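You operate a simulated robot arm through the tools that you are given. There is no shell and no other tool. Be economical: measure what you need, move in short steps, check, and stop when the job is done.

The job below is to be done with a simulated two-armed robot. You get a single attempt, and the scene is never put back.

Task
Take the lid off the blue tin and lay it down on the white table behind line 3. Take the small grey tote and leave it on top of the square carton. Put the yellow canister marked "46" from the top of the back counter on top of the grey box and the yellow canister labelled "28" on top of the black box. Put the grey foam block on top of the medium carton on the top of the back counter. Put the orange puck marked "57" from the top of the back counter on the white ledge and the orange puck that says "34" on top of the white case there. Take the orange width gauge on the top of the far counter and put it away on the top of the small table. Open the upper bench drawer. Do these in any order. Set down upright: yellow canister, orange width gauge.

The check looks at the end state, three seconds after you hand in, the way a careful person would. Anything else that was tipped, shoved, dropped, spilled or broken makes it a failure. A push-on lid holds only when it is set on centred and level and pressed home; a screw cap is set on level and turned clockwise until tight.

Robot
Two 7-joint arms with fingered hands on one trunk, on a base that drives. Base frame: it is fixed to the floor where the robot stands at the start and does not move with it; the origin is under the middle of the robot, x ahead of it, y to its left, z up; the surface under the hand at the start is at about z = 835. Units: mm, degrees, N and s.
The left shoulder is at the start at [73, 154, 1084], the right one opposite. With the tool pointing down near the work surface each hand reaches from about 440 to 880 mm from the robot's upright axis, wherever it stands, measured 20 degrees to its own side. Places, roughly: black box (8x9x5 cm) [-2300, -1800, 1000]; blue tin (6x6x5 cm) [500, 100, 800]; grey box (11x13x10 cm) [-2700, -1500, 1000]; grey foam block (6x9x5 cm) [-2600, -1700, 1000]; medium carton [-2000, -1750, 1000]; orange puck [-1250, -1750, 1000]; orange width gauge [-1500, -500, 1000]; small grey tote (19x13x6 cm) [700, 900, 900]; square carton (20x24x15 cm) [2200, 3900, 1000]; top of the small table [5200, 3600, 800]; upper bench drawer [9100, 1600, 700]; white case [-1500, -1750, 1000]; white ledge (22x78 cm) [1760, -1220, 1360]; yellow canister [-2250, -1500, 1000]. Payload 4 kg a hand.
Tool frame (each hand has its own): the origin (TCP) lies between the finger pads and is the grasp point; the fingertips stand 30 mm ahead of it; z points along the fingers, y is the line along which they close. Largest opening 104 mm; the body of the gripper starts 35 mm behind the TCP. The gripper is a hand of 3 fingers: y runs from the thumb to the fingers, the wrist lies at [-15, -104, -178] in the tool frame, and closing takes about 1.5 s.
Orientation is that of the tool frame in the base frame, as a unit quaternion [x, y, z, w]. With the fingers straight down and the wrist toward the robot, the tool's x, y and z point along [0, 1, 0], [1, 0, 0] and [0, 0, -1] of the base frame.

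Tools
- The arms move only by the tool servo_tool. It takes "left_deltas", "right_deltas" or both (then of equal length, played together; a hand with none holds still); each is a list of rows, each a list of 3 entries, a list of its own where there are three numbers: the shift along the base's x, y, z in mm, then the turn, a rotation vector about the base's x, y, z in rad, then the finger opening in mm, from 0 to 104. In form: [[[x, y, z], [ax, ay, az], jaw], ...]. A call has 1 to 12 rows; each row shifts and turns the commanded pose from where the row before left it. Rows are played at 5 a second. More than 50 mm and 8.6 degrees between two rows, or a gripper value outside its range, and nothing of the call is played. A pose out of reach is approached as far as the arm can. The call stops where the force on the tool passes 40 N (or 10 N more than at its start, if that is more) or the arm is blocked; 0.2 s more then pass. The fingers move at their own pace (about 153 mm/s each) and stop on an object; they squeeze with about 30 N. The grip force told is the motor's: it shows also when the fingers shut on nothing. Time passes only in rows, and 0.2 s behind the last, so rows that do not move let the fingers close. It gives the time, the measured TCP pose, the force on the tool (base axes), the opening and the grip force at its end, in the units of the frame above (readings bear some noise), with the torque about the TCP (base axes, N m) and any sound that the robot's microphone picked up, and new pictures: "show" is both (left out), scene, wrist or none (wrist: the cameras of the hands that moved).
- Cameras (640 x 400 px; columns grow to the right, rows downward): "scene" is now at [133.5, -26.3, 1327.6]; the picture's right is [-0.22, -0.98, 0.00], its down [-0.48, 0.11, -0.87] and it looks along [0.85, -0.19, -0.49] (base axes); focal length 260 px, centre (320, 200). "left" rides on the left gripper at [-64, -94, -117] in its tool frame; the picture's right is [-0.72, -0.33, 0.61], its down [0.64, -0.65, 0.40] and it looks along [0.27, 0.68, 0.68] (tool axes); focal length 238 px, centre (320, 200). "right" rides on the right gripper at [64, -94, -117] in its tool frame; the picture's right is [-0.72, 0.33, -0.61], its down [-0.64, -0.65, 0.41] and it looks along [-0.27, 0.68, 0.68] (tool axes); focal length 238 px, centre (320, 200). There is no depth. A picture from a camera that has moved, and an enlarged one, comes with that camera's place and axes in the base frame and with its lens. The place of the scene camera against the robot may be out by one fixed shift of up to 18 mm in any direction.
- raise_lower(by): slides the trunk up (or, below 0, down) by that many mm; the arms and the scene camera ride with it, the base frame stays. It gives what a move gives, with no picture.
- drive_base(legs): drives the robot by 1 to 6 legs, each [ahead, left, turn to the left] in mm, mm and degrees, along the robot's own axes; the way and the turn of a leg run together, so that a leg with both is an arc; at most 1500 mm and 180 degrees a leg. The arms and the cameras ride along, it lands a little off, and it stops where it bumps. It gives what a move gives, and a new picture of the scene camera.
- grasp_type(shape, hand): the hand has 3 fingers and takes this shape, open, in about a second: jaw (thumb against the fingers, like two jaws); tri (thumb and two fingers); tip (a fingertip pinch); poke (one finger out to press); point (the index stretched); flat (the hand flat); cup (the hand cupped); fist (a fist). The gripper value then closes the fingers along that shape, each until it touches; the sizes above hold for jaw. It gives what a move gives, with no picture.
- turn_head(pan, tilt): turns the head with the scene camera to pan (to the left, within 86 degrees either way) and tilt (down, from -29 to 69), counted from straight ahead of the robot. It gives what a move gives, and a new picture of the scene camera.
- zoom(camera, box): a new picture of the part [left, top, right, bottom] of that camera's present view, enlarged. It takes no simulated time.
- job_done(): hands the job in; it is judged then, once.

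Go step by step. Nothing tells you exact positions but the pictures and the camera data: compare them with the known pose of the tool, close in by small moves and look again before you grip or let go. The budget is 483 turns and 360 pictures, counting those below and the enlarged ones. Unless the task says otherwise, let go and move clear before handing in.

The tools are called after "Emit:" as a command line: name --argument value ..., lists and objects as JSON in quotes. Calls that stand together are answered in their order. servo_tool: Moves the arms, as the interface text tells. Its arguments: {"type":"object","properties":{"left_deltas":{"type":"array"},"right_deltas":{"type":"array"},"show":{"type":"string","enum":["both","scene","wrist","none"]}},"required":[]} The other tools are called the same way: raise_lower (by) slides the trunk up or down; grasp_type (shape, hand) gives the hand a shape; drive_base (legs) drives the base; turn_head (pan, tilt) turns the head that bears the scene camera; zoom (camera, box) takes an enlarged picture of a part of a camera's view; job_done () hands the job in.

At the start:

```text
t: 0.0
left_ee_pos: [498.0, 145.8, 1163.9]
left_ee_rot: [0.707, 0.708, -0.001, -0.001]
left_force: [-0.1, -0.8, -0.4]
left_ft_torque: [0.0, -0.03, 0.02]
left_gripper_width: 103.4
left_grip_force: 0.1
left_shape: jaw
right_ee_pos: [481.3, -267.2, 1143.4]
right_ee_rot: [0.707, 0.707, 0.0, 0.0]
right_force: [0.3, 0.1, 0.4]
right_ft_torque: [-0.04, -0.01, 0.0]
right_gripper_width: 103.7
right_grip_force: 0.1
right_shape: jaw
trunk travel left (down, up): [-500.0, 440.0]
robot x, y, heading: [1.7, 2.0, 0.0]
head pan, tilt: [-12.7, 29.1]
```

scene: 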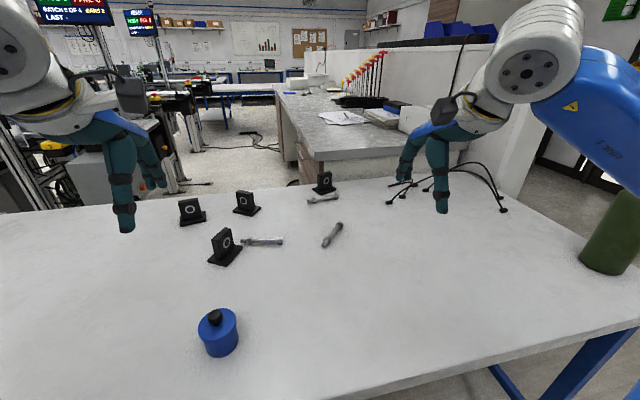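
right: 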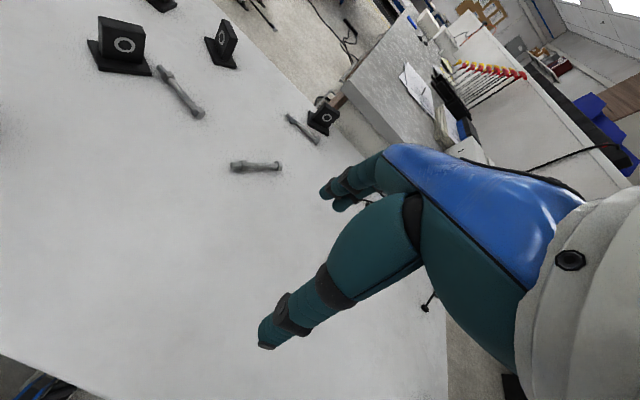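
left: 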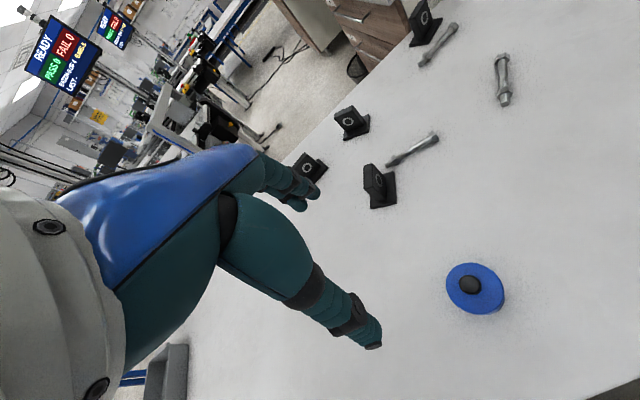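

I see a white table in front of me with the blue lidded tin near its close edge, and production lines with screens beyond. First I look around to learn the layout.

Emit:
turn_head --pan 60 --tilt 15

Emit:
turn_head --pan 10 --tilt 5

Emit:
turn_head --pan -70 --tilt 15

```text
t: 1.4
left_ee_pos: [498.4, 145.2, 1165.4]
left_ee_rot: [0.707, 0.707, 0.0, -0.001]
left_force: [0.6, -0.3, 0.1]
left_ft_torque: [0.05, -0.02, 0.02]
left_gripper_width: 103.4
left_grip_force: 0.0
left_shape: jaw
right_ee_pos: [479.6, -267.2, 1143.4]
right_ee_rot: [0.706, 0.708, 0.0, 0.0]
right_force: [0.7, 0.5, 0.6]
right_ft_torque: [-0.02, -0.03, -0.01]
right_gripper_width: 103.7
right_grip_force: 0.0
right_shape: jaw
trunk travel left (down, up): [-500.0, 440.0]
robot x, y, heading: [1.1, 0.1, -0.0]
head pan, tilt: [60.0, 15.0]
camera scene: at [91.7, 74.7, 1350.6], right [0.87, -0.5, 0.0], down [-0.13, -0.22, -0.97], along [0.48, 0.84, -0.26], focal length 260 px, centre (320, 200)
```

scene: 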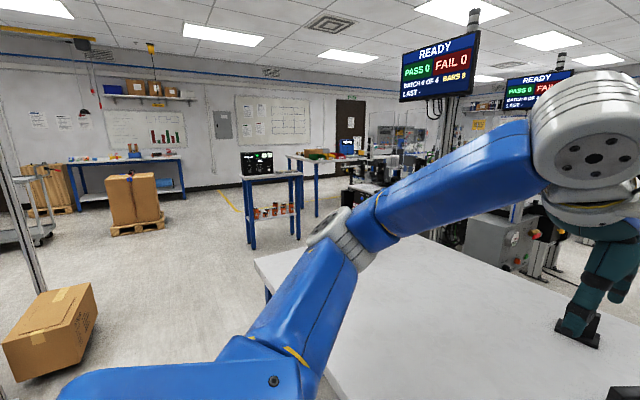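

```text
t: 2.6
left_ee_pos: [497.9, 145.3, 1165.5]
left_ee_rot: [0.707, 0.707, 0.0, -0.001]
left_force: [0.6, -0.1, 0.4]
left_ft_torque: [-0.02, 0.02, 0.0]
left_gripper_width: 103.6
left_grip_force: 0.1
left_shape: jaw
right_ee_pos: [479.1, -268.0, 1144.6]
right_ee_rot: [0.708, 0.707, 0.0, 0.001]
right_force: [-0.6, -0.4, 0.6]
right_ft_torque: [0.02, 0.01, 0.01]
right_gripper_width: 103.7
right_grip_force: 0.0
right_shape: jaw
trunk travel left (down, up): [-500.0, 440.0]
robot x, y, heading: [2.4, 3.4, 0.1]
head pan, tilt: [10.0, 5.0]
camera scene: at [135.5, 9.8, 1366.7], right [0.17, -0.98, 0.0], down [-0.09, -0.01, -1.0], along [0.98, 0.17, -0.09], focal length 260 px, centre (320, 200)
```

scene: 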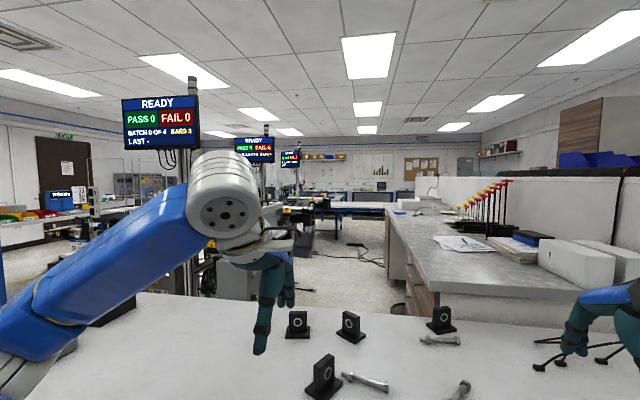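

```text
t: 4.2
left_ee_pos: [497.5, 144.9, 1166.0]
left_ee_rot: [0.707, 0.707, 0.0, -0.001]
left_force: [-0.1, 0.1, 0.1]
left_ft_torque: [-0.01, 0.01, 0.0]
left_gripper_width: 103.4
left_grip_force: 0.0
left_shape: jaw
right_ee_pos: [479.4, -268.7, 1145.3]
right_ee_rot: [0.707, 0.707, 0.0, 0.001]
right_force: [0.3, 0.4, -0.7]
right_ft_torque: [-0.02, -0.02, 0.01]
right_gripper_width: 103.9
right_grip_force: 0.1
right_shape: jaw
trunk travel left (down, up): [-500.0, 440.0]
robot x, y, heading: [-2.1, -1.5, 0.1]
head pan, tilt: [-70.0, 15.0]
camera scene: at [77.0, -94.0, 1350.6], right [-0.94, -0.34, 0.0], down [-0.09, 0.24, -0.97], along [0.33, -0.91, -0.26], focal length 260 px, centre (320, 200)
```

scene: 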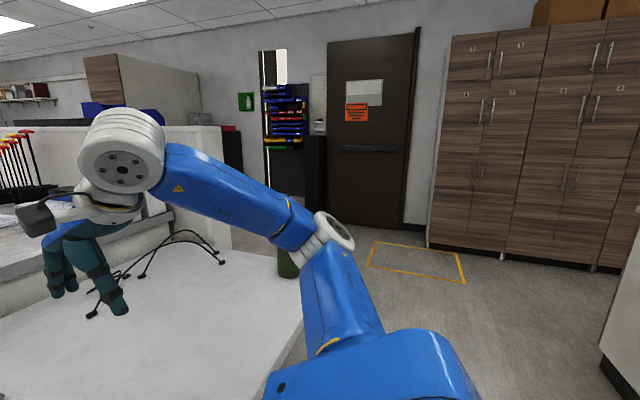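

The robot stands at a white table with lines to the far left; I need the line numbers and the tote. I zoom and look left with more tilt.

Emit:
turn_head --pan 40 --tilt 25

Emit:
turn_head --pan 15 --tilt 8

Emit:
zoom --camera "scene" --box '[160, 120, 400, 270]'

```text
t: 6.0
left_ee_pos: [497.0, 145.6, 1165.2]
left_ee_rot: [0.707, 0.707, 0.0, 0.0]
left_force: [0.7, -0.3, 0.9]
left_ft_torque: [0.01, 0.01, 0.0]
left_gripper_width: 103.5
left_grip_force: 0.0
left_shape: jaw
right_ee_pos: [479.8, -267.8, 1145.4]
right_ee_rot: [0.707, 0.707, 0.0, 0.0]
right_force: [0.1, 0.3, -0.6]
right_ft_torque: [0.03, -0.02, 0.04]
right_gripper_width: 103.8
right_grip_force: 0.1
right_shape: jaw
trunk travel left (down, up): [-500.0, 440.0]
robot x, y, heading: [1.9, -2.6, 0.0]
head pan, tilt: [40.0, 25.0]
camera scene: at [115.6, 53.0, 1334.3], right [0.64, -0.77, 0.0], down [-0.33, -0.27, -0.91], along [0.69, 0.58, -0.42], focal length 260 px, centre (320, 200)
```

scene: 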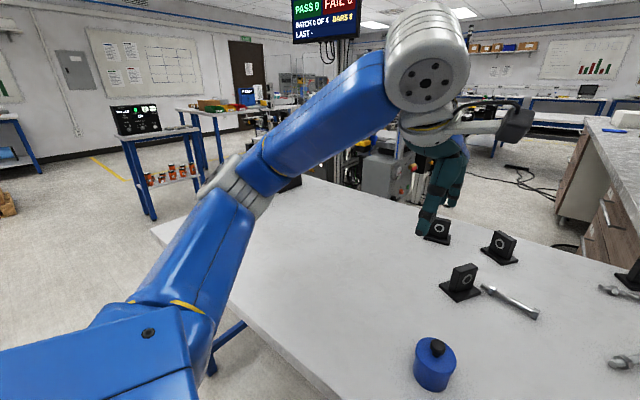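

```text
t: 6.9
left_ee_pos: [497.6, 145.1, 1165.5]
left_ee_rot: [0.708, 0.707, 0.0, 0.0]
left_force: [0.2, 1.5, -0.3]
left_ft_torque: [-0.01, 0.02, 0.0]
left_gripper_width: 103.7
left_grip_force: 0.1
left_shape: jaw
right_ee_pos: [480.2, -266.9, 1144.4]
right_ee_rot: [0.707, 0.707, 0.0, 0.0]
right_force: [0.1, -0.4, -0.2]
right_ft_torque: [0.03, 0.0, 0.01]
right_gripper_width: 103.6
right_grip_force: 0.1
right_shape: jaw
trunk travel left (down, up): [-500.0, 440.0]
robot x, y, heading: [-0.2, -0.3, 0.2]
head pan, tilt: [15.0, 8.0]
camera scene: at [134.4, 17.8, 1361.8], right [0.26, -0.97, 0.0], down [-0.14, -0.04, -0.99], along [0.96, 0.26, -0.14], focal length 260 px, centre (320, 200)
```

scene: 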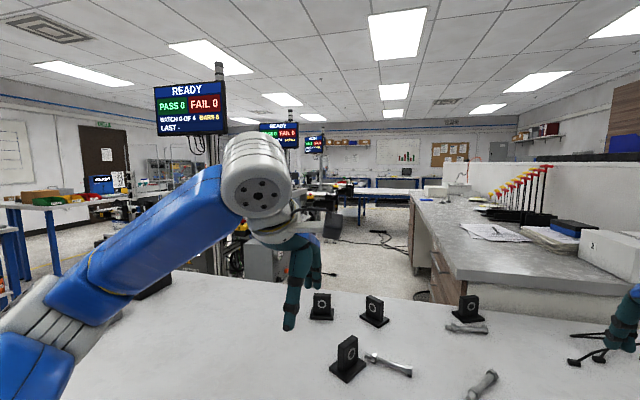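

```text
2.67 times, centred on (280, 195) of scene
camera zoom: at [134.4, 17.8, 1361.8], right [0.26, -0.97, 0.0], down [-0.14, -0.04, -0.99], along [0.96, 0.26, -0.14], focal length 694 px, centre (427, 213)
```

zoom: 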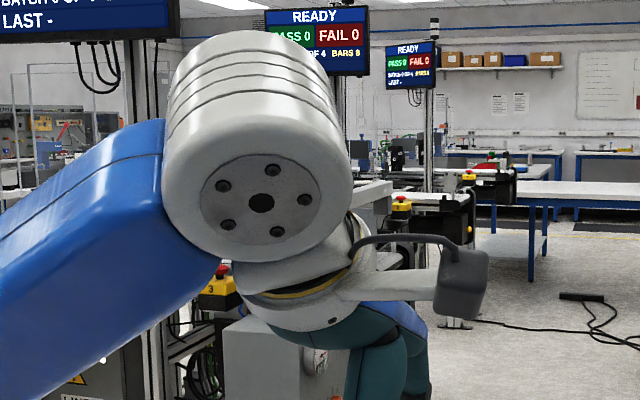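

The nearest line's stop box bears a "3", so this white table is probably the one behind line 3. I look at the tin closely with the left wrist and scene cameras.

Emit:
turn_head --pan 20 --tilt 50

Emit:
zoom --camera "scene" --box '[240, 150, 400, 250]'

Emit:
zoom --camera "left" --box '[60, 0, 380, 200]'

Emit:
zoom --camera "left" --box '[395, 235, 555, 335]'

```text
t: 8.0
left_ee_pos: [496.4, 146.1, 1165.8]
left_ee_rot: [0.707, 0.707, -0.001, 0.0]
left_force: [1.1, 0.2, -0.3]
left_ft_torque: [0.0, -0.03, 0.04]
left_gripper_width: 103.8
left_grip_force: 0.1
left_shape: jaw
right_ee_pos: [479.8, -267.2, 1144.4]
right_ee_rot: [0.707, 0.707, 0.0, 0.0]
right_force: [-0.2, -0.6, -0.5]
right_ft_torque: [0.04, 0.0, 0.01]
right_gripper_width: 103.6
right_grip_force: 0.1
right_shape: jaw
trunk travel left (down, up): [-500.0, 440.0]
robot x, y, heading: [1.8, -1.4, -0.3]
head pan, tilt: [20.0, 50.0]
camera scene: at [117.3, 20.2, 1296.8], right [0.34, -0.94, 0.0], down [-0.72, -0.26, -0.64], along [0.6, 0.22, -0.77], focal length 260 px, centre (320, 200)
```

scene: 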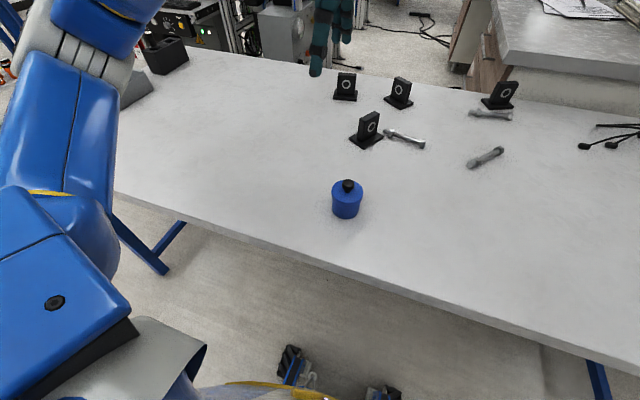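

```text
4.00 times, centred on (320, 200) of scene
camera zoom: at [117.3, 20.2, 1296.8], right [0.34, -0.94, 0.0], down [-0.72, -0.26, -0.64], along [0.6, 0.22, -0.77], focal length 1041 px, centre (320, 200)
```

zoom: 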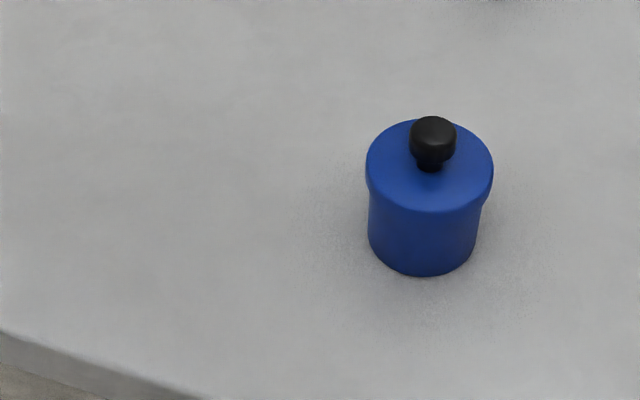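

```text
2.00 times, centred on (220, 100) of left
camera zoom: at [402.7, 81.5, 1281.2], right [-0.33, -0.72, -0.61], down [-0.65, 0.64, -0.4], along [0.68, 0.27, -0.68], focal length 477 px, centre (520, 400)
```

zoom: 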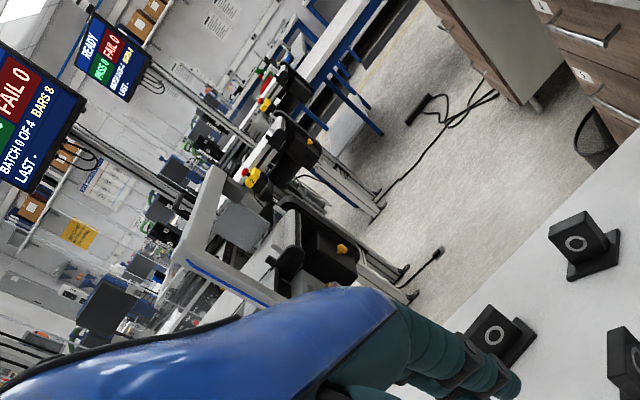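

```text
4.00 times, centred on (475, 285) of left
camera zoom: at [402.7, 81.5, 1281.2], right [-0.33, -0.72, -0.61], down [-0.65, 0.64, -0.4], along [0.68, 0.27, -0.68], focal length 953 px, centre (-300, -140)
```

zoom: 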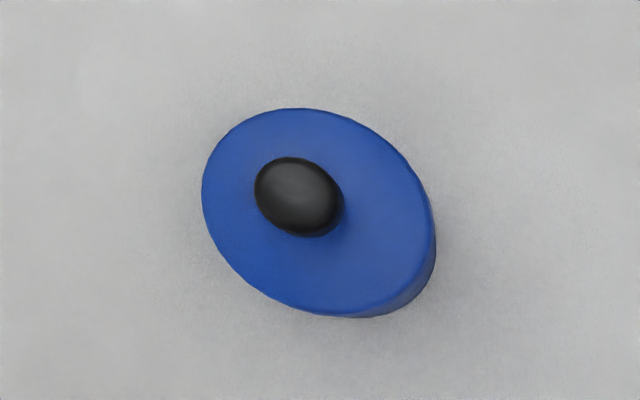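

The lid is a push-on with a black knob at about [481, 95, 900]. I move the left hand over it and look.

Emit:
servo_tool --left_deltas '[[[-8, -25, -45], [0, 0, 0], 60], [[-8, -25, -45], [0, 0, 0], 60], [[0, 0, -50], [0, 0, 0], 60], [[0, 0, -45], [0, 0, 0], 60]]' --show "both"

```text
refused: row 1 steps farther than a row can; nothing moved
```

The step was slightly too long; I repeat with smaller ones.

Emit:
servo_tool --left_deltas '[[[-8, -25, -40], [0, 0, 0], 60], [[-8, -25, -40], [0, 0, 0], 60], [[0, 0, -50], [0, 0, 0], 60], [[0, 0, -45], [0, 0, 0], 60]]' --show "both"

```text
t: 9.0
left_ee_pos: [481.4, 98.2, 989.5]
left_ee_rot: [0.707, 0.707, -0.001, 0.001]
left_force: [-0.3, 0.5, 0.1]
left_ft_torque: [-0.01, -0.03, 0.01]
left_gripper_width: 60.8
left_grip_force: 0.0
left_shape: jaw
right_ee_pos: [480.8, -265.7, 1144.0]
right_ee_rot: [0.707, 0.707, 0.0, 0.0]
right_force: [-0.3, 0.7, 0.0]
right_ft_torque: [0.0, -0.02, 0.0]
right_gripper_width: 103.5
right_grip_force: 0.0
right_shape: jaw
trunk travel left (down, up): [-500.0, 440.0]
robot x, y, heading: [-1.2, 1.8, -0.1]
head pan, tilt: [20.0, 50.0]
camera scene: at [117.8, 21.7, 1296.8], right [0.34, -0.94, 0.0], down [-0.72, -0.26, -0.64], along [0.6, 0.22, -0.77], focal length 260 px, centre (320, 200)
camera left: at [387.5, 33.6, 1105.8], right [-0.33, -0.72, -0.61], down [-0.65, 0.64, -0.41], along [0.68, 0.27, -0.68], focal length 238 px, centre (320, 200)
```

scene: 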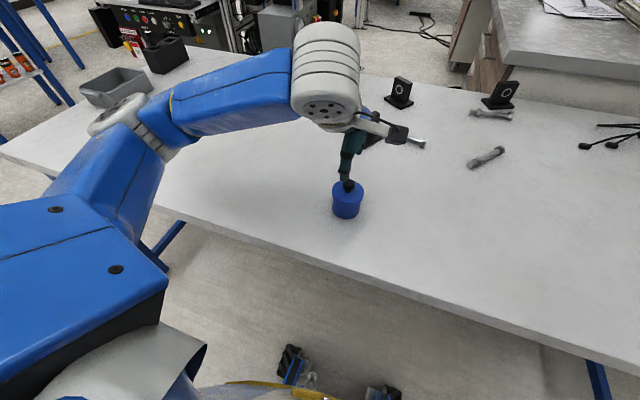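
left: 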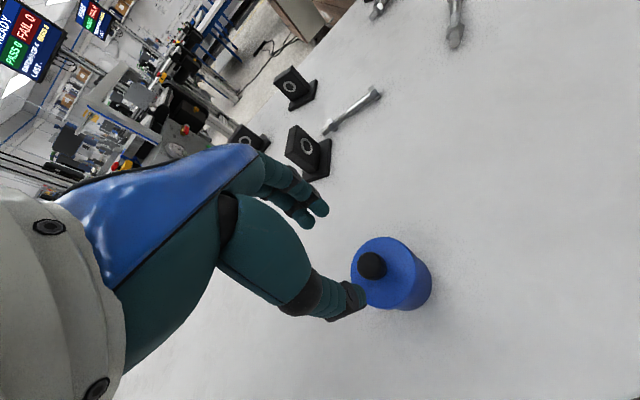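

The knob lies at about [479, 95, 905]. I descend around it with the fingers open and look.

Emit:
servo_tool --left_deltas '[[[-2, -3, -30], [0, 0, 0], 60], [[0, 0, -30], [0, 0, 0], 60]]' --show "wrist"

Emit:
zoom --camera "scene" --box '[260, 120, 420, 220]'

```text
t: 9.6
left_ee_pos: [480.0, 92.0, 931.8]
left_ee_rot: [0.707, 0.707, 0.0, 0.001]
left_force: [0.5, 0.2, 0.4]
left_ft_torque: [-0.03, -0.02, 0.0]
left_gripper_width: 60.4
left_grip_force: 0.1
left_shape: jaw
right_ee_pos: [478.5, -268.6, 1145.8]
right_ee_rot: [0.707, 0.707, 0.0, 0.0]
right_force: [-0.1, 0.4, 0.2]
right_ft_torque: [-0.01, 0.03, 0.01]
right_gripper_width: 103.7
right_grip_force: 0.0
right_shape: jaw
trunk travel left (down, up): [-500.0, 440.0]
robot x, y, heading: [2.5, -2.3, 0.2]
head pan, tilt: [20.0, 50.0]
camera left: at [385.4, 27.9, 1045.8], right [-0.33, -0.72, -0.61], down [-0.65, 0.64, -0.4], along [0.68, 0.27, -0.68], focal length 238 px, centre (320, 200)
```

left: 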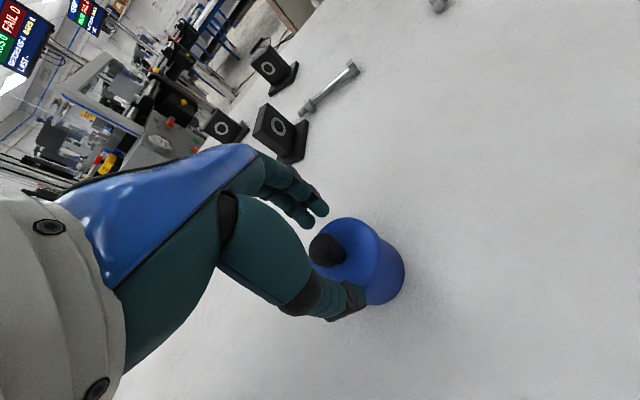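

```text
4.00 times, centred on (340, 170) of scene
camera zoom: at [117.6, 20.5, 1296.8], right [0.34, -0.94, 0.0], down [-0.72, -0.26, -0.64], along [0.6, 0.22, -0.77], focal length 1041 px, centre (240, 320)
```

zoom: 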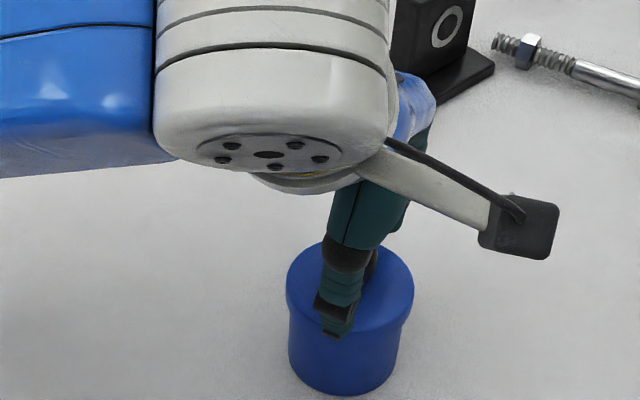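

The knob is slightly to +y of the tool line. I shift, descend slightly and close on it gently.

Emit:
servo_tool --left_deltas '[[[2, 4, 0], [0, 0, 0], 60], [[0, 0, -6], [0, 0, 0], 60], [[0, 0, 0], [0, 0, 0], 40], [[0, 0, 0], [0, 0, 0], 30]]' --show "wrist"

Emit:
zoom --camera "left" --box '[250, 180, 410, 320]'

```text
t: 10.6
left_ee_pos: [481.8, 96.0, 923.9]
left_ee_rot: [0.707, 0.707, 0.0, 0.0]
left_force: [-0.5, -0.8, -0.1]
left_ft_torque: [-0.01, 0.04, 0.01]
left_gripper_width: 45.2
left_grip_force: 29.6
left_shape: jaw
right_ee_pos: [479.7, -267.4, 1144.6]
right_ee_rot: [0.707, 0.707, 0.0, 0.0]
right_force: [-1.1, 1.1, -0.2]
right_ft_torque: [0.03, 0.01, 0.0]
right_gripper_width: 103.7
right_grip_force: 0.0
right_shape: jaw
trunk travel left (down, up): [-500.0, 440.0]
robot x, y, heading: [-0.2, 1.1, -0.2]
head pan, tilt: [20.0, 50.0]
heard: snap
camera left: at [387.1, 32.7, 1040.1], right [-0.33, -0.72, -0.61], down [-0.65, 0.64, -0.4], along [0.68, 0.27, -0.68], focal length 238 px, centre (320, 200)
```

left: 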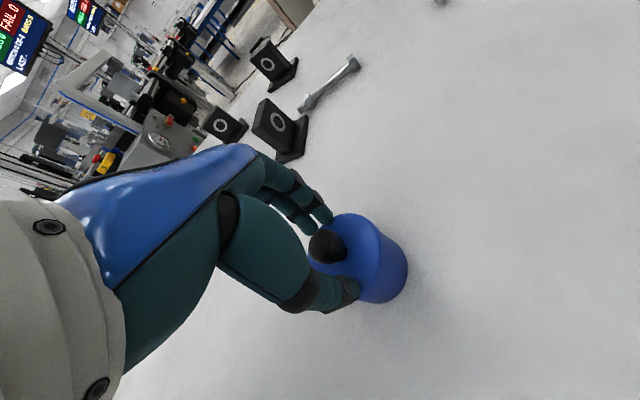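

```text
2.86 times, centred on (330, 250) of left
camera zoom: at [387.1, 32.7, 1040.1], right [-0.33, -0.72, -0.61], down [-0.65, 0.64, -0.4], along [0.68, 0.27, -0.68], focal length 681 px, centre (291, 57)
```

zoom: 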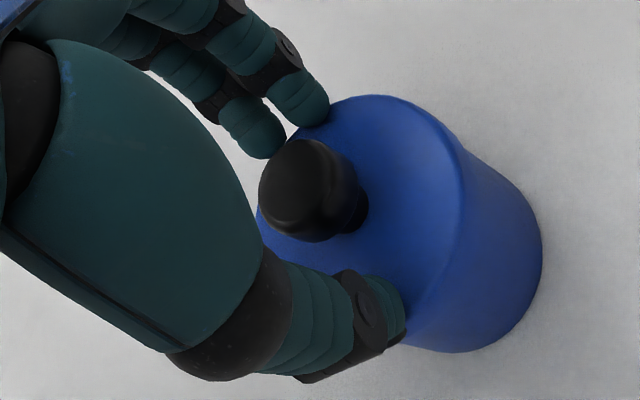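

I heard a snap and the grip holds at 45 mm, so it may have popped the lid loose. I lift slightly to see what comes along.

Emit:
servo_tool --left_deltas '[[[0, 0, 0], [0, 0, 0], 20], [[0, 0, 0], [0, 0, 0], 20], [[0, 0, 4], [0, 0, 0], 20]]' --show "wrist"

Emit:
zoom --camera "left" --box '[250, 180, 410, 320]'

Emit:
zoom --camera "scene" --box '[260, 120, 420, 220]'

```text
t: 11.4
left_ee_pos: [480.9, 96.3, 928.3]
left_ee_rot: [0.707, 0.707, 0.0, 0.0]
left_force: [0.1, -0.5, -0.7]
left_ft_torque: [-0.01, -0.02, -0.02]
left_gripper_width: 44.8
left_grip_force: 30.3
left_shape: jaw
right_ee_pos: [479.3, -267.7, 1144.6]
right_ee_rot: [0.707, 0.707, 0.0, 0.0]
right_force: [0.2, 1.1, -0.1]
right_ft_torque: [-0.01, -0.01, 0.0]
right_gripper_width: 103.4
right_grip_force: 0.1
right_shape: jaw
trunk travel left (down, up): [-500.0, 440.0]
robot x, y, heading: [2.7, -0.0, 0.1]
head pan, tilt: [20.0, 50.0]
camera left: at [386.6, 32.7, 1044.2], right [-0.33, -0.72, -0.61], down [-0.65, 0.64, -0.4], along [0.68, 0.27, -0.68], focal length 238 px, centre (320, 200)
```

left: 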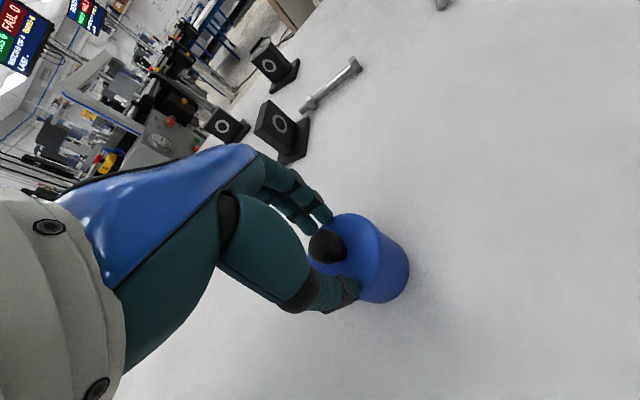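

```text
2.86 times, centred on (330, 250) of left
camera zoom: at [386.6, 32.7, 1044.2], right [-0.33, -0.72, -0.61], down [-0.65, 0.64, -0.4], along [0.68, 0.27, -0.68], focal length 681 px, centre (291, 57)
```

zoom: 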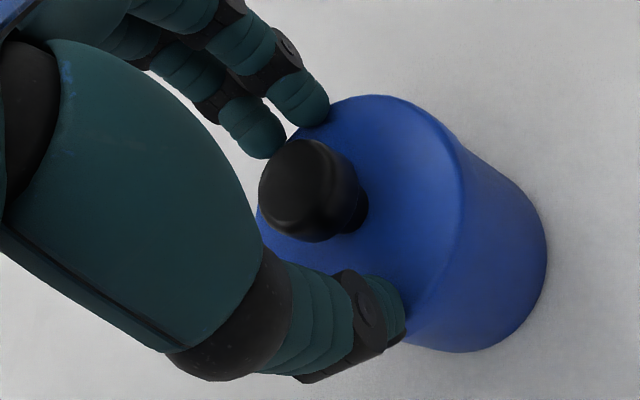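

```text
4.00 times, centred on (340, 170) of scene
camera zoom: at [117.2, 19.9, 1296.8], right [0.34, -0.94, 0.0], down [-0.72, -0.26, -0.64], along [0.6, 0.22, -0.77], focal length 1041 px, centre (240, 320)
```

zoom: 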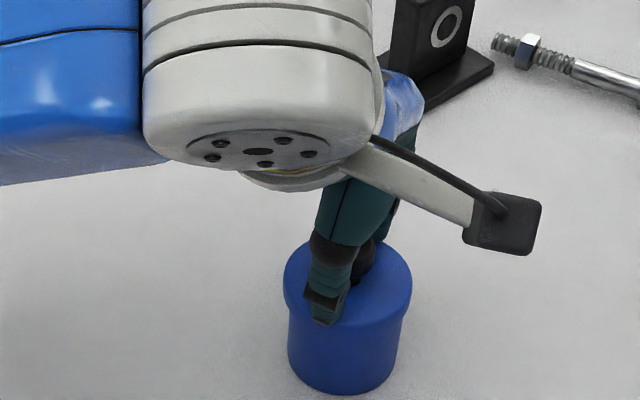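

The lid rises with the hand while the tin stays. I lift it clear.

Emit:
servo_tool --left_deltas '[[[0, 0, 10], [0, 0, 0], 20], [[0, 0, 20], [0, 0, 0], 20], [[0, 0, 40], [0, 0, 0], 20]]' --show "both"

```text
t: 12.2
left_ee_pos: [479.1, 95.1, 999.2]
left_ee_rot: [0.707, 0.707, 0.0, 0.0]
left_force: [0.1, -0.3, -0.3]
left_ft_torque: [-0.02, -0.02, 0.03]
left_gripper_width: 45.1
left_grip_force: 30.1
left_shape: jaw
right_ee_pos: [479.7, -268.3, 1144.6]
right_ee_rot: [0.708, 0.707, 0.001, -0.001]
right_force: [0.2, 0.1, 0.8]
right_ft_torque: [-0.02, 0.02, 0.0]
right_gripper_width: 103.8
right_grip_force: 0.1
right_shape: jaw
trunk travel left (down, up): [-500.0, 440.0]
robot x, y, heading: [-1.3, -2.6, 0.2]
head pan, tilt: [20.0, 50.0]
camera scene: at [117.0, 19.1, 1296.8], right [0.34, -0.94, 0.0], down [-0.72, -0.26, -0.64], along [0.6, 0.22, -0.77], focal length 260 px, centre (320, 200)
camera left: at [385.6, 31.9, 1115.0], right [-0.33, -0.72, -0.61], down [-0.65, 0.64, -0.4], along [0.68, 0.27, -0.68], focal length 238 px, centre (320, 200)
```

scene: 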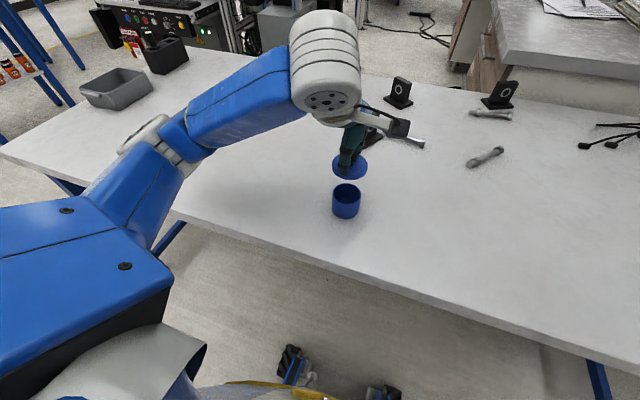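
left: 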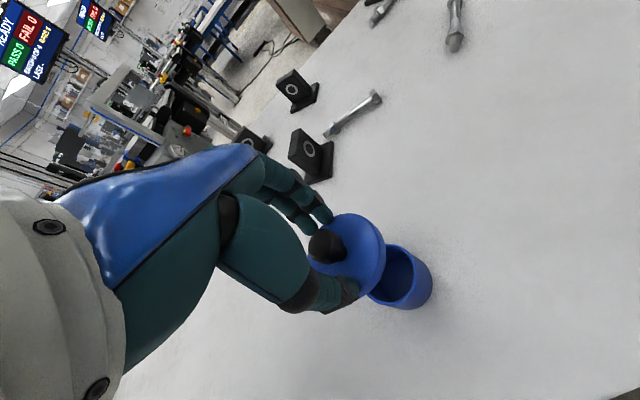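

The lid is off and held. Before I lay it down I check the line numbers to be sure which white table is meant.

Emit:
turn_head --pan 22 --tilt 15

Emit:
zoom --camera "scene" --box '[240, 130, 440, 255]'

Emit:
zoom --camera "scene" --box '[20, 130, 240, 267]'

```text
t: 13.2
left_ee_pos: [479.6, 96.9, 999.0]
left_ee_rot: [0.707, 0.707, -0.001, 0.0]
left_force: [0.3, 0.1, -0.2]
left_ft_torque: [-0.01, -0.02, -0.01]
left_gripper_width: 45.2
left_grip_force: 30.4
left_shape: jaw
right_ee_pos: [479.5, -267.5, 1145.6]
right_ee_rot: [0.707, 0.707, 0.0, 0.0]
right_force: [0.5, 0.1, 0.0]
right_ft_torque: [0.0, 0.03, 0.01]
right_gripper_width: 103.8
right_grip_force: 0.1
right_shape: jaw
trunk travel left (down, up): [-500.0, 440.0]
robot x, y, heading: [0.5, 0.3, -0.1]
head pan, tilt: [22.0, 15.0]
camera scene: at [131.7, 28.5, 1350.4], right [0.37, -0.93, 0.0], down [-0.24, -0.1, -0.97], along [0.89, 0.36, -0.26], focal length 260 px, centre (320, 200)
```

scene: 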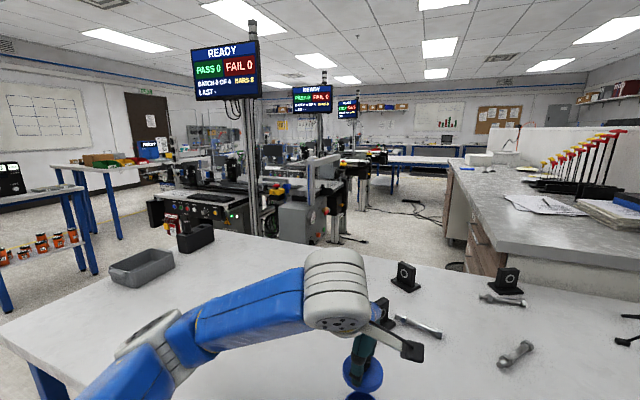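

```text
3.20 times, centred on (340, 192) of scene
camera zoom: at [131.7, 28.5, 1350.4], right [0.37, -0.93, 0.0], down [-0.24, -0.1, -0.97], along [0.89, 0.36, -0.26], focal length 833 px, centre (256, 224)
```

zoom: 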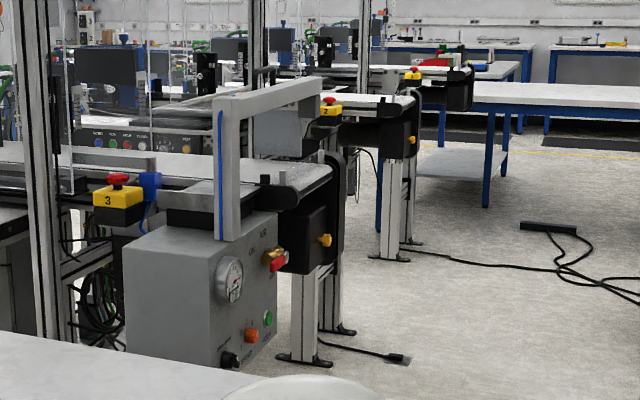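

```text
2.91 times, centred on (130, 198) of scene
camera zoom: at [131.7, 28.5, 1350.4], right [0.37, -0.93, 0.0], down [-0.24, -0.1, -0.97], along [0.89, 0.36, -0.26], focal length 757 px, centre (873, 204)
```

zoom: 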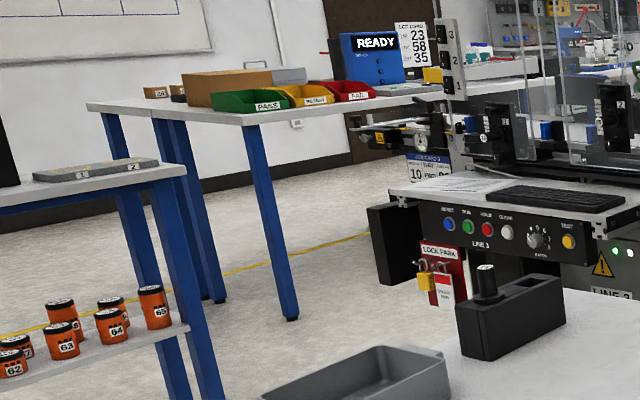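

The console facing this table says LINE 3, so I lay the lid down here, at a free spot near [560, 200].

Emit:
servo_tool --left_deltas '[[[30, 35, 0], [0, 0, 0], 20], [[30, 35, 0], [0, 0, 0], 20], [[20, 35, 0], [0, 0, 0], 20], [[0, 0, -40], [0, 0, 0], 20], [[0, 0, -40], [0, 0, 0], 20], [[0, 0, -15], [0, 0, 0], 20]]' --show "wrist"

```text
t: 14.6
left_ee_pos: [560.9, 203.8, 904.7]
left_ee_rot: [0.707, 0.707, 0.001, 0.0]
left_force: [-0.1, -0.2, -0.9]
left_ft_torque: [0.0, -0.03, -0.03]
left_gripper_width: 44.8
left_grip_force: 29.8
left_shape: jaw
right_ee_pos: [478.7, -268.4, 1144.0]
right_ee_rot: [0.707, 0.707, 0.0, 0.0]
right_force: [-0.4, 0.1, -0.5]
right_ft_torque: [-0.01, 0.0, -0.02]
right_gripper_width: 103.7
right_grip_force: 0.1
right_shape: jaw
trunk travel left (down, up): [-500.0, 440.0]
robot x, y, heading: [4.0, -0.4, 0.0]
head pan, tilt: [22.0, 15.0]
camera left: at [466.9, 139.4, 1019.0], right [-0.33, -0.72, -0.61], down [-0.65, 0.64, -0.4], along [0.68, 0.27, -0.68], focal length 238 px, centre (320, 200)
```

left: 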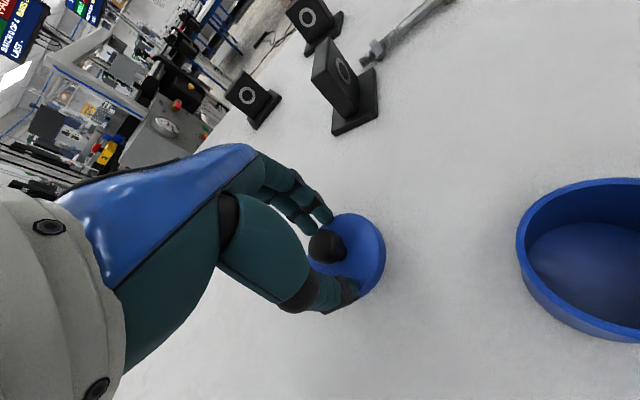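

Clear space under the lid. I lower in small steps until it touches.

Emit:
servo_tool --left_deltas '[[[0, 0, -5], [0, 0, 0], 20], [[0, 0, -4], [0, 0, 0], 20], [[0, 0, -3], [0, 0, 0], 20], [[0, 0, -3], [0, 0, 0], 20]]' --show "none"

```text
t: 15.6
left_ee_pos: [560.5, 202.9, 887.9]
left_ee_rot: [0.707, 0.707, 0.0, 0.0]
left_force: [0.7, 0.9, -0.4]
left_ft_torque: [0.02, 0.0, 0.03]
left_gripper_width: 45.2
left_grip_force: 30.2
left_shape: jaw
right_ee_pos: [479.9, -266.7, 1144.8]
right_ee_rot: [0.707, 0.708, 0.0, -0.001]
right_force: [-0.4, 0.6, -0.2]
right_ft_torque: [-0.01, 0.02, 0.02]
right_gripper_width: 103.4
right_grip_force: 0.1
right_shape: jaw
trunk travel left (down, up): [-500.0, 440.0]
robot x, y, heading: [-2.6, -2.0, 0.2]
head pan, tilt: [22.0, 15.0]
```

Emit:
servo_tool --left_deltas '[[[0, 0, -3], [0, 0, 0], 20], [[0, 0, -2], [0, 0, 0], 20], [[0, 0, -2], [0, 0, 0], 20]]' --show "wrist"

```text
t: 16.4
left_ee_pos: [561.5, 200.9, 882.3]
left_ee_rot: [0.707, 0.707, 0.0, 0.0]
left_force: [0.4, 0.1, -0.7]
left_ft_torque: [0.01, 0.0, 0.01]
left_gripper_width: 45.0
left_grip_force: 29.4
left_shape: jaw
right_ee_pos: [479.9, -267.8, 1144.7]
right_ee_rot: [0.707, 0.707, 0.0, 0.001]
right_force: [-0.8, 0.4, 0.6]
right_ft_torque: [-0.03, -0.01, 0.0]
right_gripper_width: 103.5
right_grip_force: 0.0
right_shape: jaw
trunk travel left (down, up): [-500.0, 440.0]
robot x, y, heading: [-3.3, 0.2, 0.1]
head pan, tilt: [22.0, 15.0]
camera left: at [466.5, 137.4, 997.5], right [-0.33, -0.72, -0.61], down [-0.65, 0.64, -0.4], along [0.68, 0.27, -0.68], focal length 238 px, centre (320, 200)
```

left: 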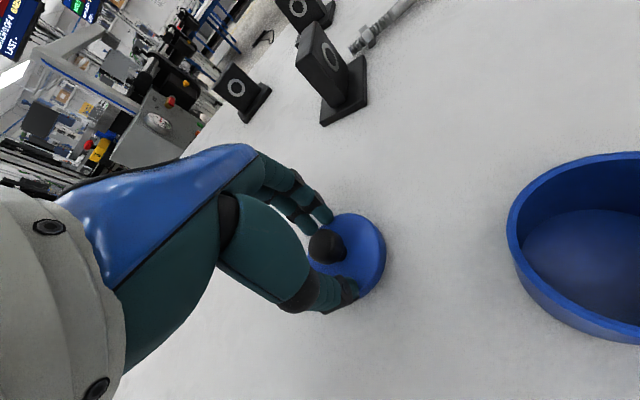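

No contact yet; I keep lowering.

Emit:
servo_tool --left_deltas '[[[0, 0, -2], [0, 0, 0], 20], [[0, 0, -2], [0, 0, 0], 20], [[0, 0, -2], [0, 0, 0], 20], [[0, 0, -2], [0, 0, 0], 20]]' --show "none"

```text
t: 17.4
left_ee_pos: [562.4, 201.1, 874.0]
left_ee_rot: [0.707, 0.707, 0.0, 0.0]
left_force: [-0.5, -0.2, 0.9]
left_ft_torque: [-0.05, -0.06, 0.02]
left_gripper_width: 44.9
left_grip_force: 29.9
left_shape: jaw
right_ee_pos: [479.3, -267.5, 1145.1]
right_ee_rot: [0.707, 0.707, -0.001, 0.0]
right_force: [0.2, -1.1, 1.0]
right_ft_torque: [0.01, -0.02, 0.03]
right_gripper_width: 103.5
right_grip_force: 0.1
right_shape: jaw
trunk travel left (down, up): [-500.0, 440.0]
robot x, y, heading: [3.0, 2.1, 0.2]
head pan, tilt: [22.0, 15.0]
```

Emit:
servo_tool --left_deltas '[[[0, 0, -2], [0, 0, 0], 20], [[0, 0, -2], [0, 0, 0], 20]]' --show "wrist"

Emit:
zoom --camera "left" --box '[250, 180, 450, 320]'

Emit:
turn_head --pan 25 --tilt 48

Emit:
zoom --camera "scene" --box '[240, 120, 400, 220]'

```text
t: 18.0
left_ee_pos: [561.3, 200.9, 873.5]
left_ee_rot: [0.707, 0.707, 0.004, 0.003]
left_force: [4.5, 1.0, 23.6]
left_ft_torque: [0.1, -0.08, 0.05]
left_gripper_width: 44.8
left_grip_force: 29.9
left_shape: jaw
right_ee_pos: [477.8, -268.9, 1145.9]
right_ee_rot: [0.707, 0.707, 0.002, 0.0]
right_force: [0.1, 0.3, -0.3]
right_ft_torque: [0.0, -0.01, 0.0]
right_gripper_width: 103.5
right_grip_force: 0.0
right_shape: jaw
trunk travel left (down, up): [-500.0, 440.0]
robot x, y, heading: [-1.6, 0.6, 0.2]
head pan, tilt: [22.0, 15.0]
camera left: at [465.0, 136.7, 988.6], right [-0.32, -0.72, -0.62], down [-0.65, 0.64, -0.41], along [0.69, 0.27, -0.67], focal length 238 px, centre (320, 200)
```

left: 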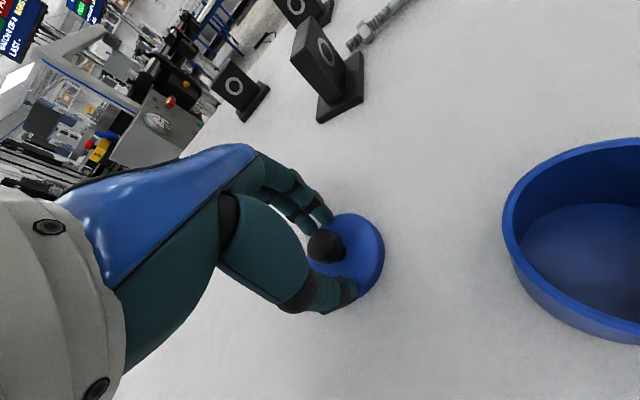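

```text
2.86 times, centred on (350, 250) of left
camera zoom: at [465.0, 136.7, 988.6], right [-0.32, -0.72, -0.62], down [-0.65, 0.64, -0.41], along [0.69, 0.27, -0.67], focal length 681 px, centre (234, 57)
```

zoom: 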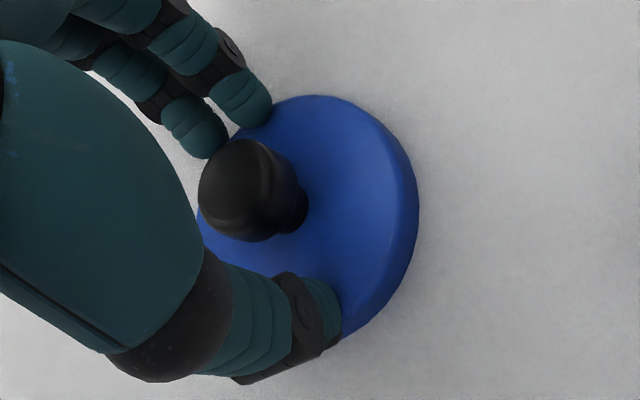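

```text
t: 19.0
left_ee_pos: [559.5, 199.5, 873.2]
left_ee_rot: [0.707, 0.708, 0.004, 0.003]
left_force: [6.9, 2.0, 31.4]
left_ft_torque: [0.1, -0.64, 0.03]
left_gripper_width: 44.8
left_grip_force: 29.5
left_shape: jaw
right_ee_pos: [477.5, -269.4, 1146.1]
right_ee_rot: [0.707, 0.707, 0.002, 0.0]
right_force: [-0.1, 0.8, -0.2]
right_ft_torque: [0.0, 0.03, 0.01]
right_gripper_width: 103.8
right_grip_force: 0.1
right_shape: jaw
trunk travel left (down, up): [-500.0, 440.0]
robot x, y, heading: [0.5, -0.2, -0.0]
head pan, tilt: [25.0, 48.0]
camera scene: at [111.8, 25.5, 1300.3], right [0.42, -0.91, 0.0], down [-0.67, -0.31, -0.67], along [0.61, 0.28, -0.74], focal length 260 px, centre (320, 200)
```

scene: 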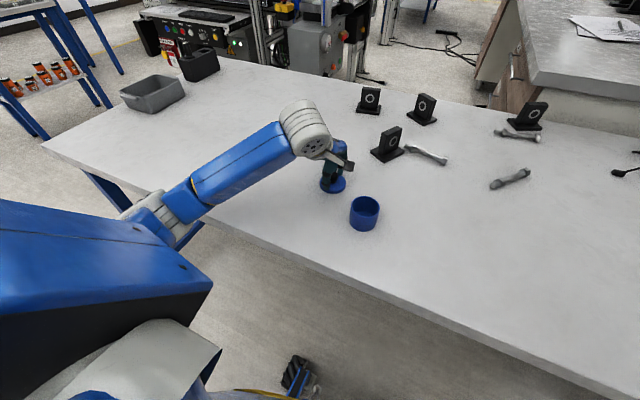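

```text
4.00 times, centred on (320, 170) of scene
camera zoom: at [111.8, 25.5, 1300.3], right [0.42, -0.91, 0.0], down [-0.67, -0.31, -0.67], along [0.61, 0.28, -0.74], focal length 1041 px, centre (320, 320)
```

zoom: 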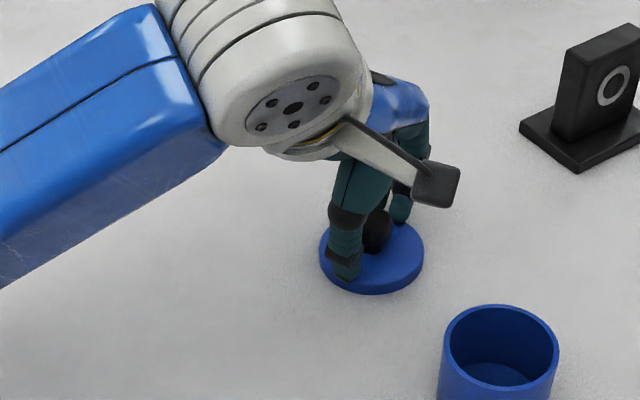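

Contact is firm and the lid lies flat. I release and lift away.

Emit:
servo_tool --left_deltas '[[[0, 0, 2], [0, 0, 0], 46], [[0, 0, 0], [0, 0, 0], 60], [[0, 0, 0], [0, 0, 0], 60], [[0, 0, 30], [0, 0, 0], 60], [[0, 0, 45], [0, 0, 0], 60], [[0, 0, 45], [0, 0, 0], 80]]' --show "wrist"

```text
t: 20.4
left_ee_pos: [563.9, 201.2, 992.7]
left_ee_rot: [0.708, 0.707, 0.0, -0.001]
left_force: [-0.1, 0.4, -0.9]
left_ft_torque: [0.0, -0.01, -0.02]
left_gripper_width: 79.7
left_grip_force: 0.1
left_shape: jaw
right_ee_pos: [478.7, -268.1, 1144.1]
right_ee_rot: [0.707, 0.707, 0.001, -0.001]
right_force: [0.8, 0.1, 0.0]
right_ft_torque: [0.01, 0.01, -0.02]
right_gripper_width: 103.5
right_grip_force: 0.1
right_shape: jaw
trunk travel left (down, up): [-500.0, 440.0]
robot x, y, heading: [3.3, -0.3, 0.1]
head pan, tilt: [25.0, 48.0]
camera left: at [468.9, 136.8, 1108.5], right [-0.33, -0.72, -0.61], down [-0.65, 0.64, -0.4], along [0.68, 0.27, -0.68], focal length 238 px, centre (320, 200)
```

left: 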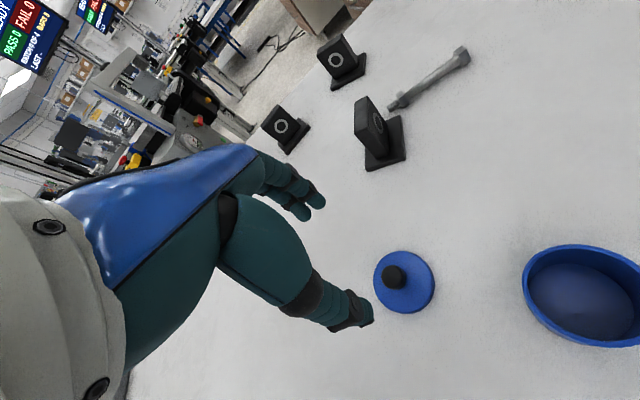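

The lid lies on the table. Next the tote near [667, 925]; I raise both hands and drive left along the table.

Emit:
servo_tool --left_deltas '[[[0, 0, 50], [0, 0, 0], 104], [[0, 0, 50], [0, 0, 0], 104], [[0, 0, 50], [0, 0, 0], 104]]' --show "none"

Emit:
drive_base --legs '[[0, 650, 0]]'

Emit:
turn_head --pan 25 --tilt 35

```text
t: 21.2
left_ee_pos: [562.0, 201.3, 1142.4]
left_ee_rot: [0.708, 0.706, 0.001, -0.001]
left_force: [0.2, -0.2, 0.8]
left_ft_torque: [-0.01, -0.03, 0.02]
left_gripper_width: 104.1
left_grip_force: 0.1
left_shape: jaw
right_ee_pos: [479.3, -267.4, 1145.5]
right_ee_rot: [0.707, 0.707, 0.001, 0.0]
right_force: [-0.5, 0.2, 0.0]
right_ft_torque: [-0.02, 0.02, -0.02]
right_gripper_width: 103.7
right_grip_force: 0.1
right_shape: jaw
trunk travel left (down, up): [-500.0, 440.0]
robot x, y, heading: [-2.4, 2.8, 0.2]
head pan, tilt: [25.0, 48.0]
```

```text
t: 24.8
left_ee_pos: [564.3, 833.2, 1141.9]
left_ee_rot: [0.708, 0.706, 0.002, -0.001]
left_force: [0.7, 0.4, 0.6]
left_ft_torque: [0.01, -0.01, -0.06]
left_gripper_width: 103.4
left_grip_force: 0.1
left_shape: jaw
right_ee_pos: [479.4, 364.5, 1144.0]
right_ee_rot: [0.708, 0.706, 0.002, 0.0]
right_force: [-0.7, -0.5, 0.0]
right_ft_torque: [0.05, 0.02, 0.0]
right_gripper_width: 103.7
right_grip_force: 0.2
right_shape: jaw
trunk travel left (down, up): [-500.0, 440.0]
robot x, y, heading: [2.9, 636.7, -0.1]
head pan, tilt: [25.0, 48.0]
camera scene: at [117.4, 659.0, 1299.6], right [0.42, -0.91, 0.0], down [-0.68, -0.31, -0.67], along [0.61, 0.28, -0.74], focal length 260 px, centre (320, 200)
```

scene: 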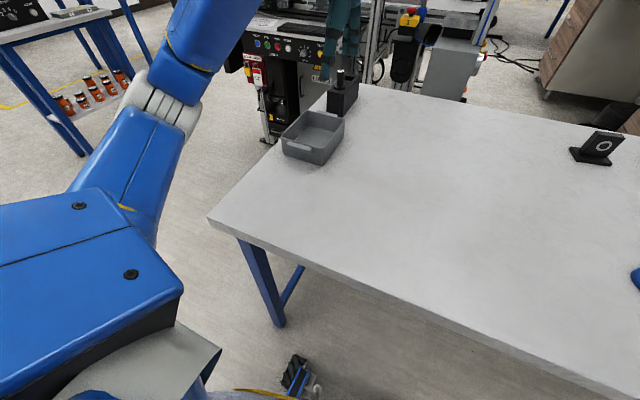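

```text
t: 25.5
left_ee_pos: [562.4, 834.2, 1143.1]
left_ee_rot: [0.709, 0.705, 0.001, 0.0]
left_force: [-0.3, 0.0, -0.6]
left_ft_torque: [0.0, -0.04, 0.03]
left_gripper_width: 104.0
left_grip_force: 0.1
left_shape: jaw
right_ee_pos: [477.9, 365.5, 1145.8]
right_ee_rot: [0.709, 0.706, 0.002, 0.0]
right_force: [-0.1, 0.3, 0.4]
right_ft_torque: [0.01, 0.02, 0.02]
right_gripper_width: 103.4
right_grip_force: 0.0
right_shape: jaw
trunk travel left (down, up): [-500.0, 440.0]
robot x, y, heading: [2.7, 634.1, 0.2]
head pan, tilt: [25.0, 35.0]
camera scene: at [125.8, 665.5, 1318.5], right [0.42, -0.91, 0.0], down [-0.52, -0.24, -0.82], along [0.74, 0.34, -0.58], focal length 260 px, centre (320, 200)
```

scene: 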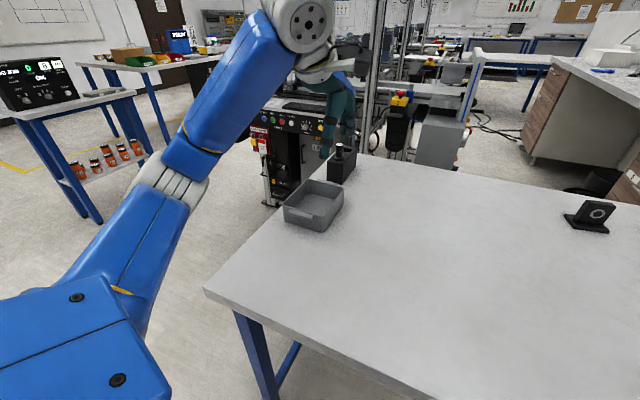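

Emit:
zoom --camera "scene" --box '[254, 130, 382, 250]'

Emit:
zoom --camera "left" --box '[0, 0, 640, 400]'

```text
3.33 times, centred on (318, 190) of scene
camera zoom: at [125.8, 665.5, 1318.5], right [0.42, -0.91, 0.0], down [-0.52, -0.24, -0.82], along [0.74, 0.34, -0.58], focal length 868 px, centre (327, 233)
```

zoom: 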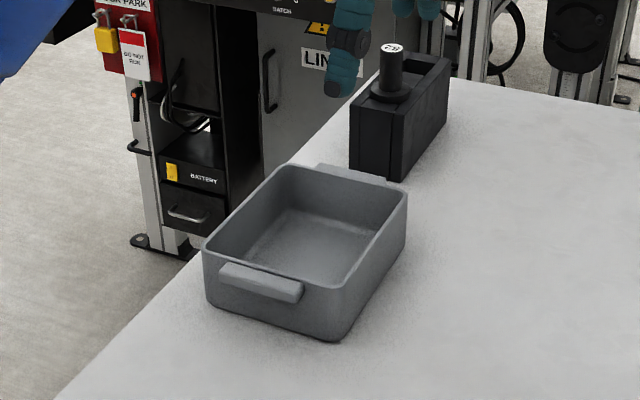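

```text
1.00 times, centred on (320, 200) of left (not enlarged: the box is as wide or as high as the picture)
camera zoom: at [467.9, 771.0, 1258.2], right [-0.33, -0.72, -0.62], down [-0.65, 0.64, -0.4], along [0.69, 0.27, -0.68], focal length 238 px, centre (320, 200)
```

zoom: 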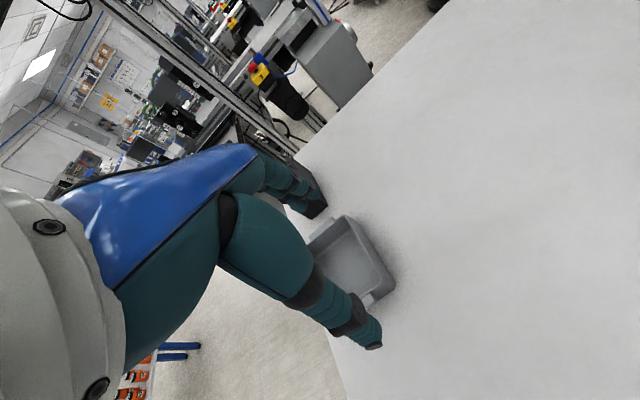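

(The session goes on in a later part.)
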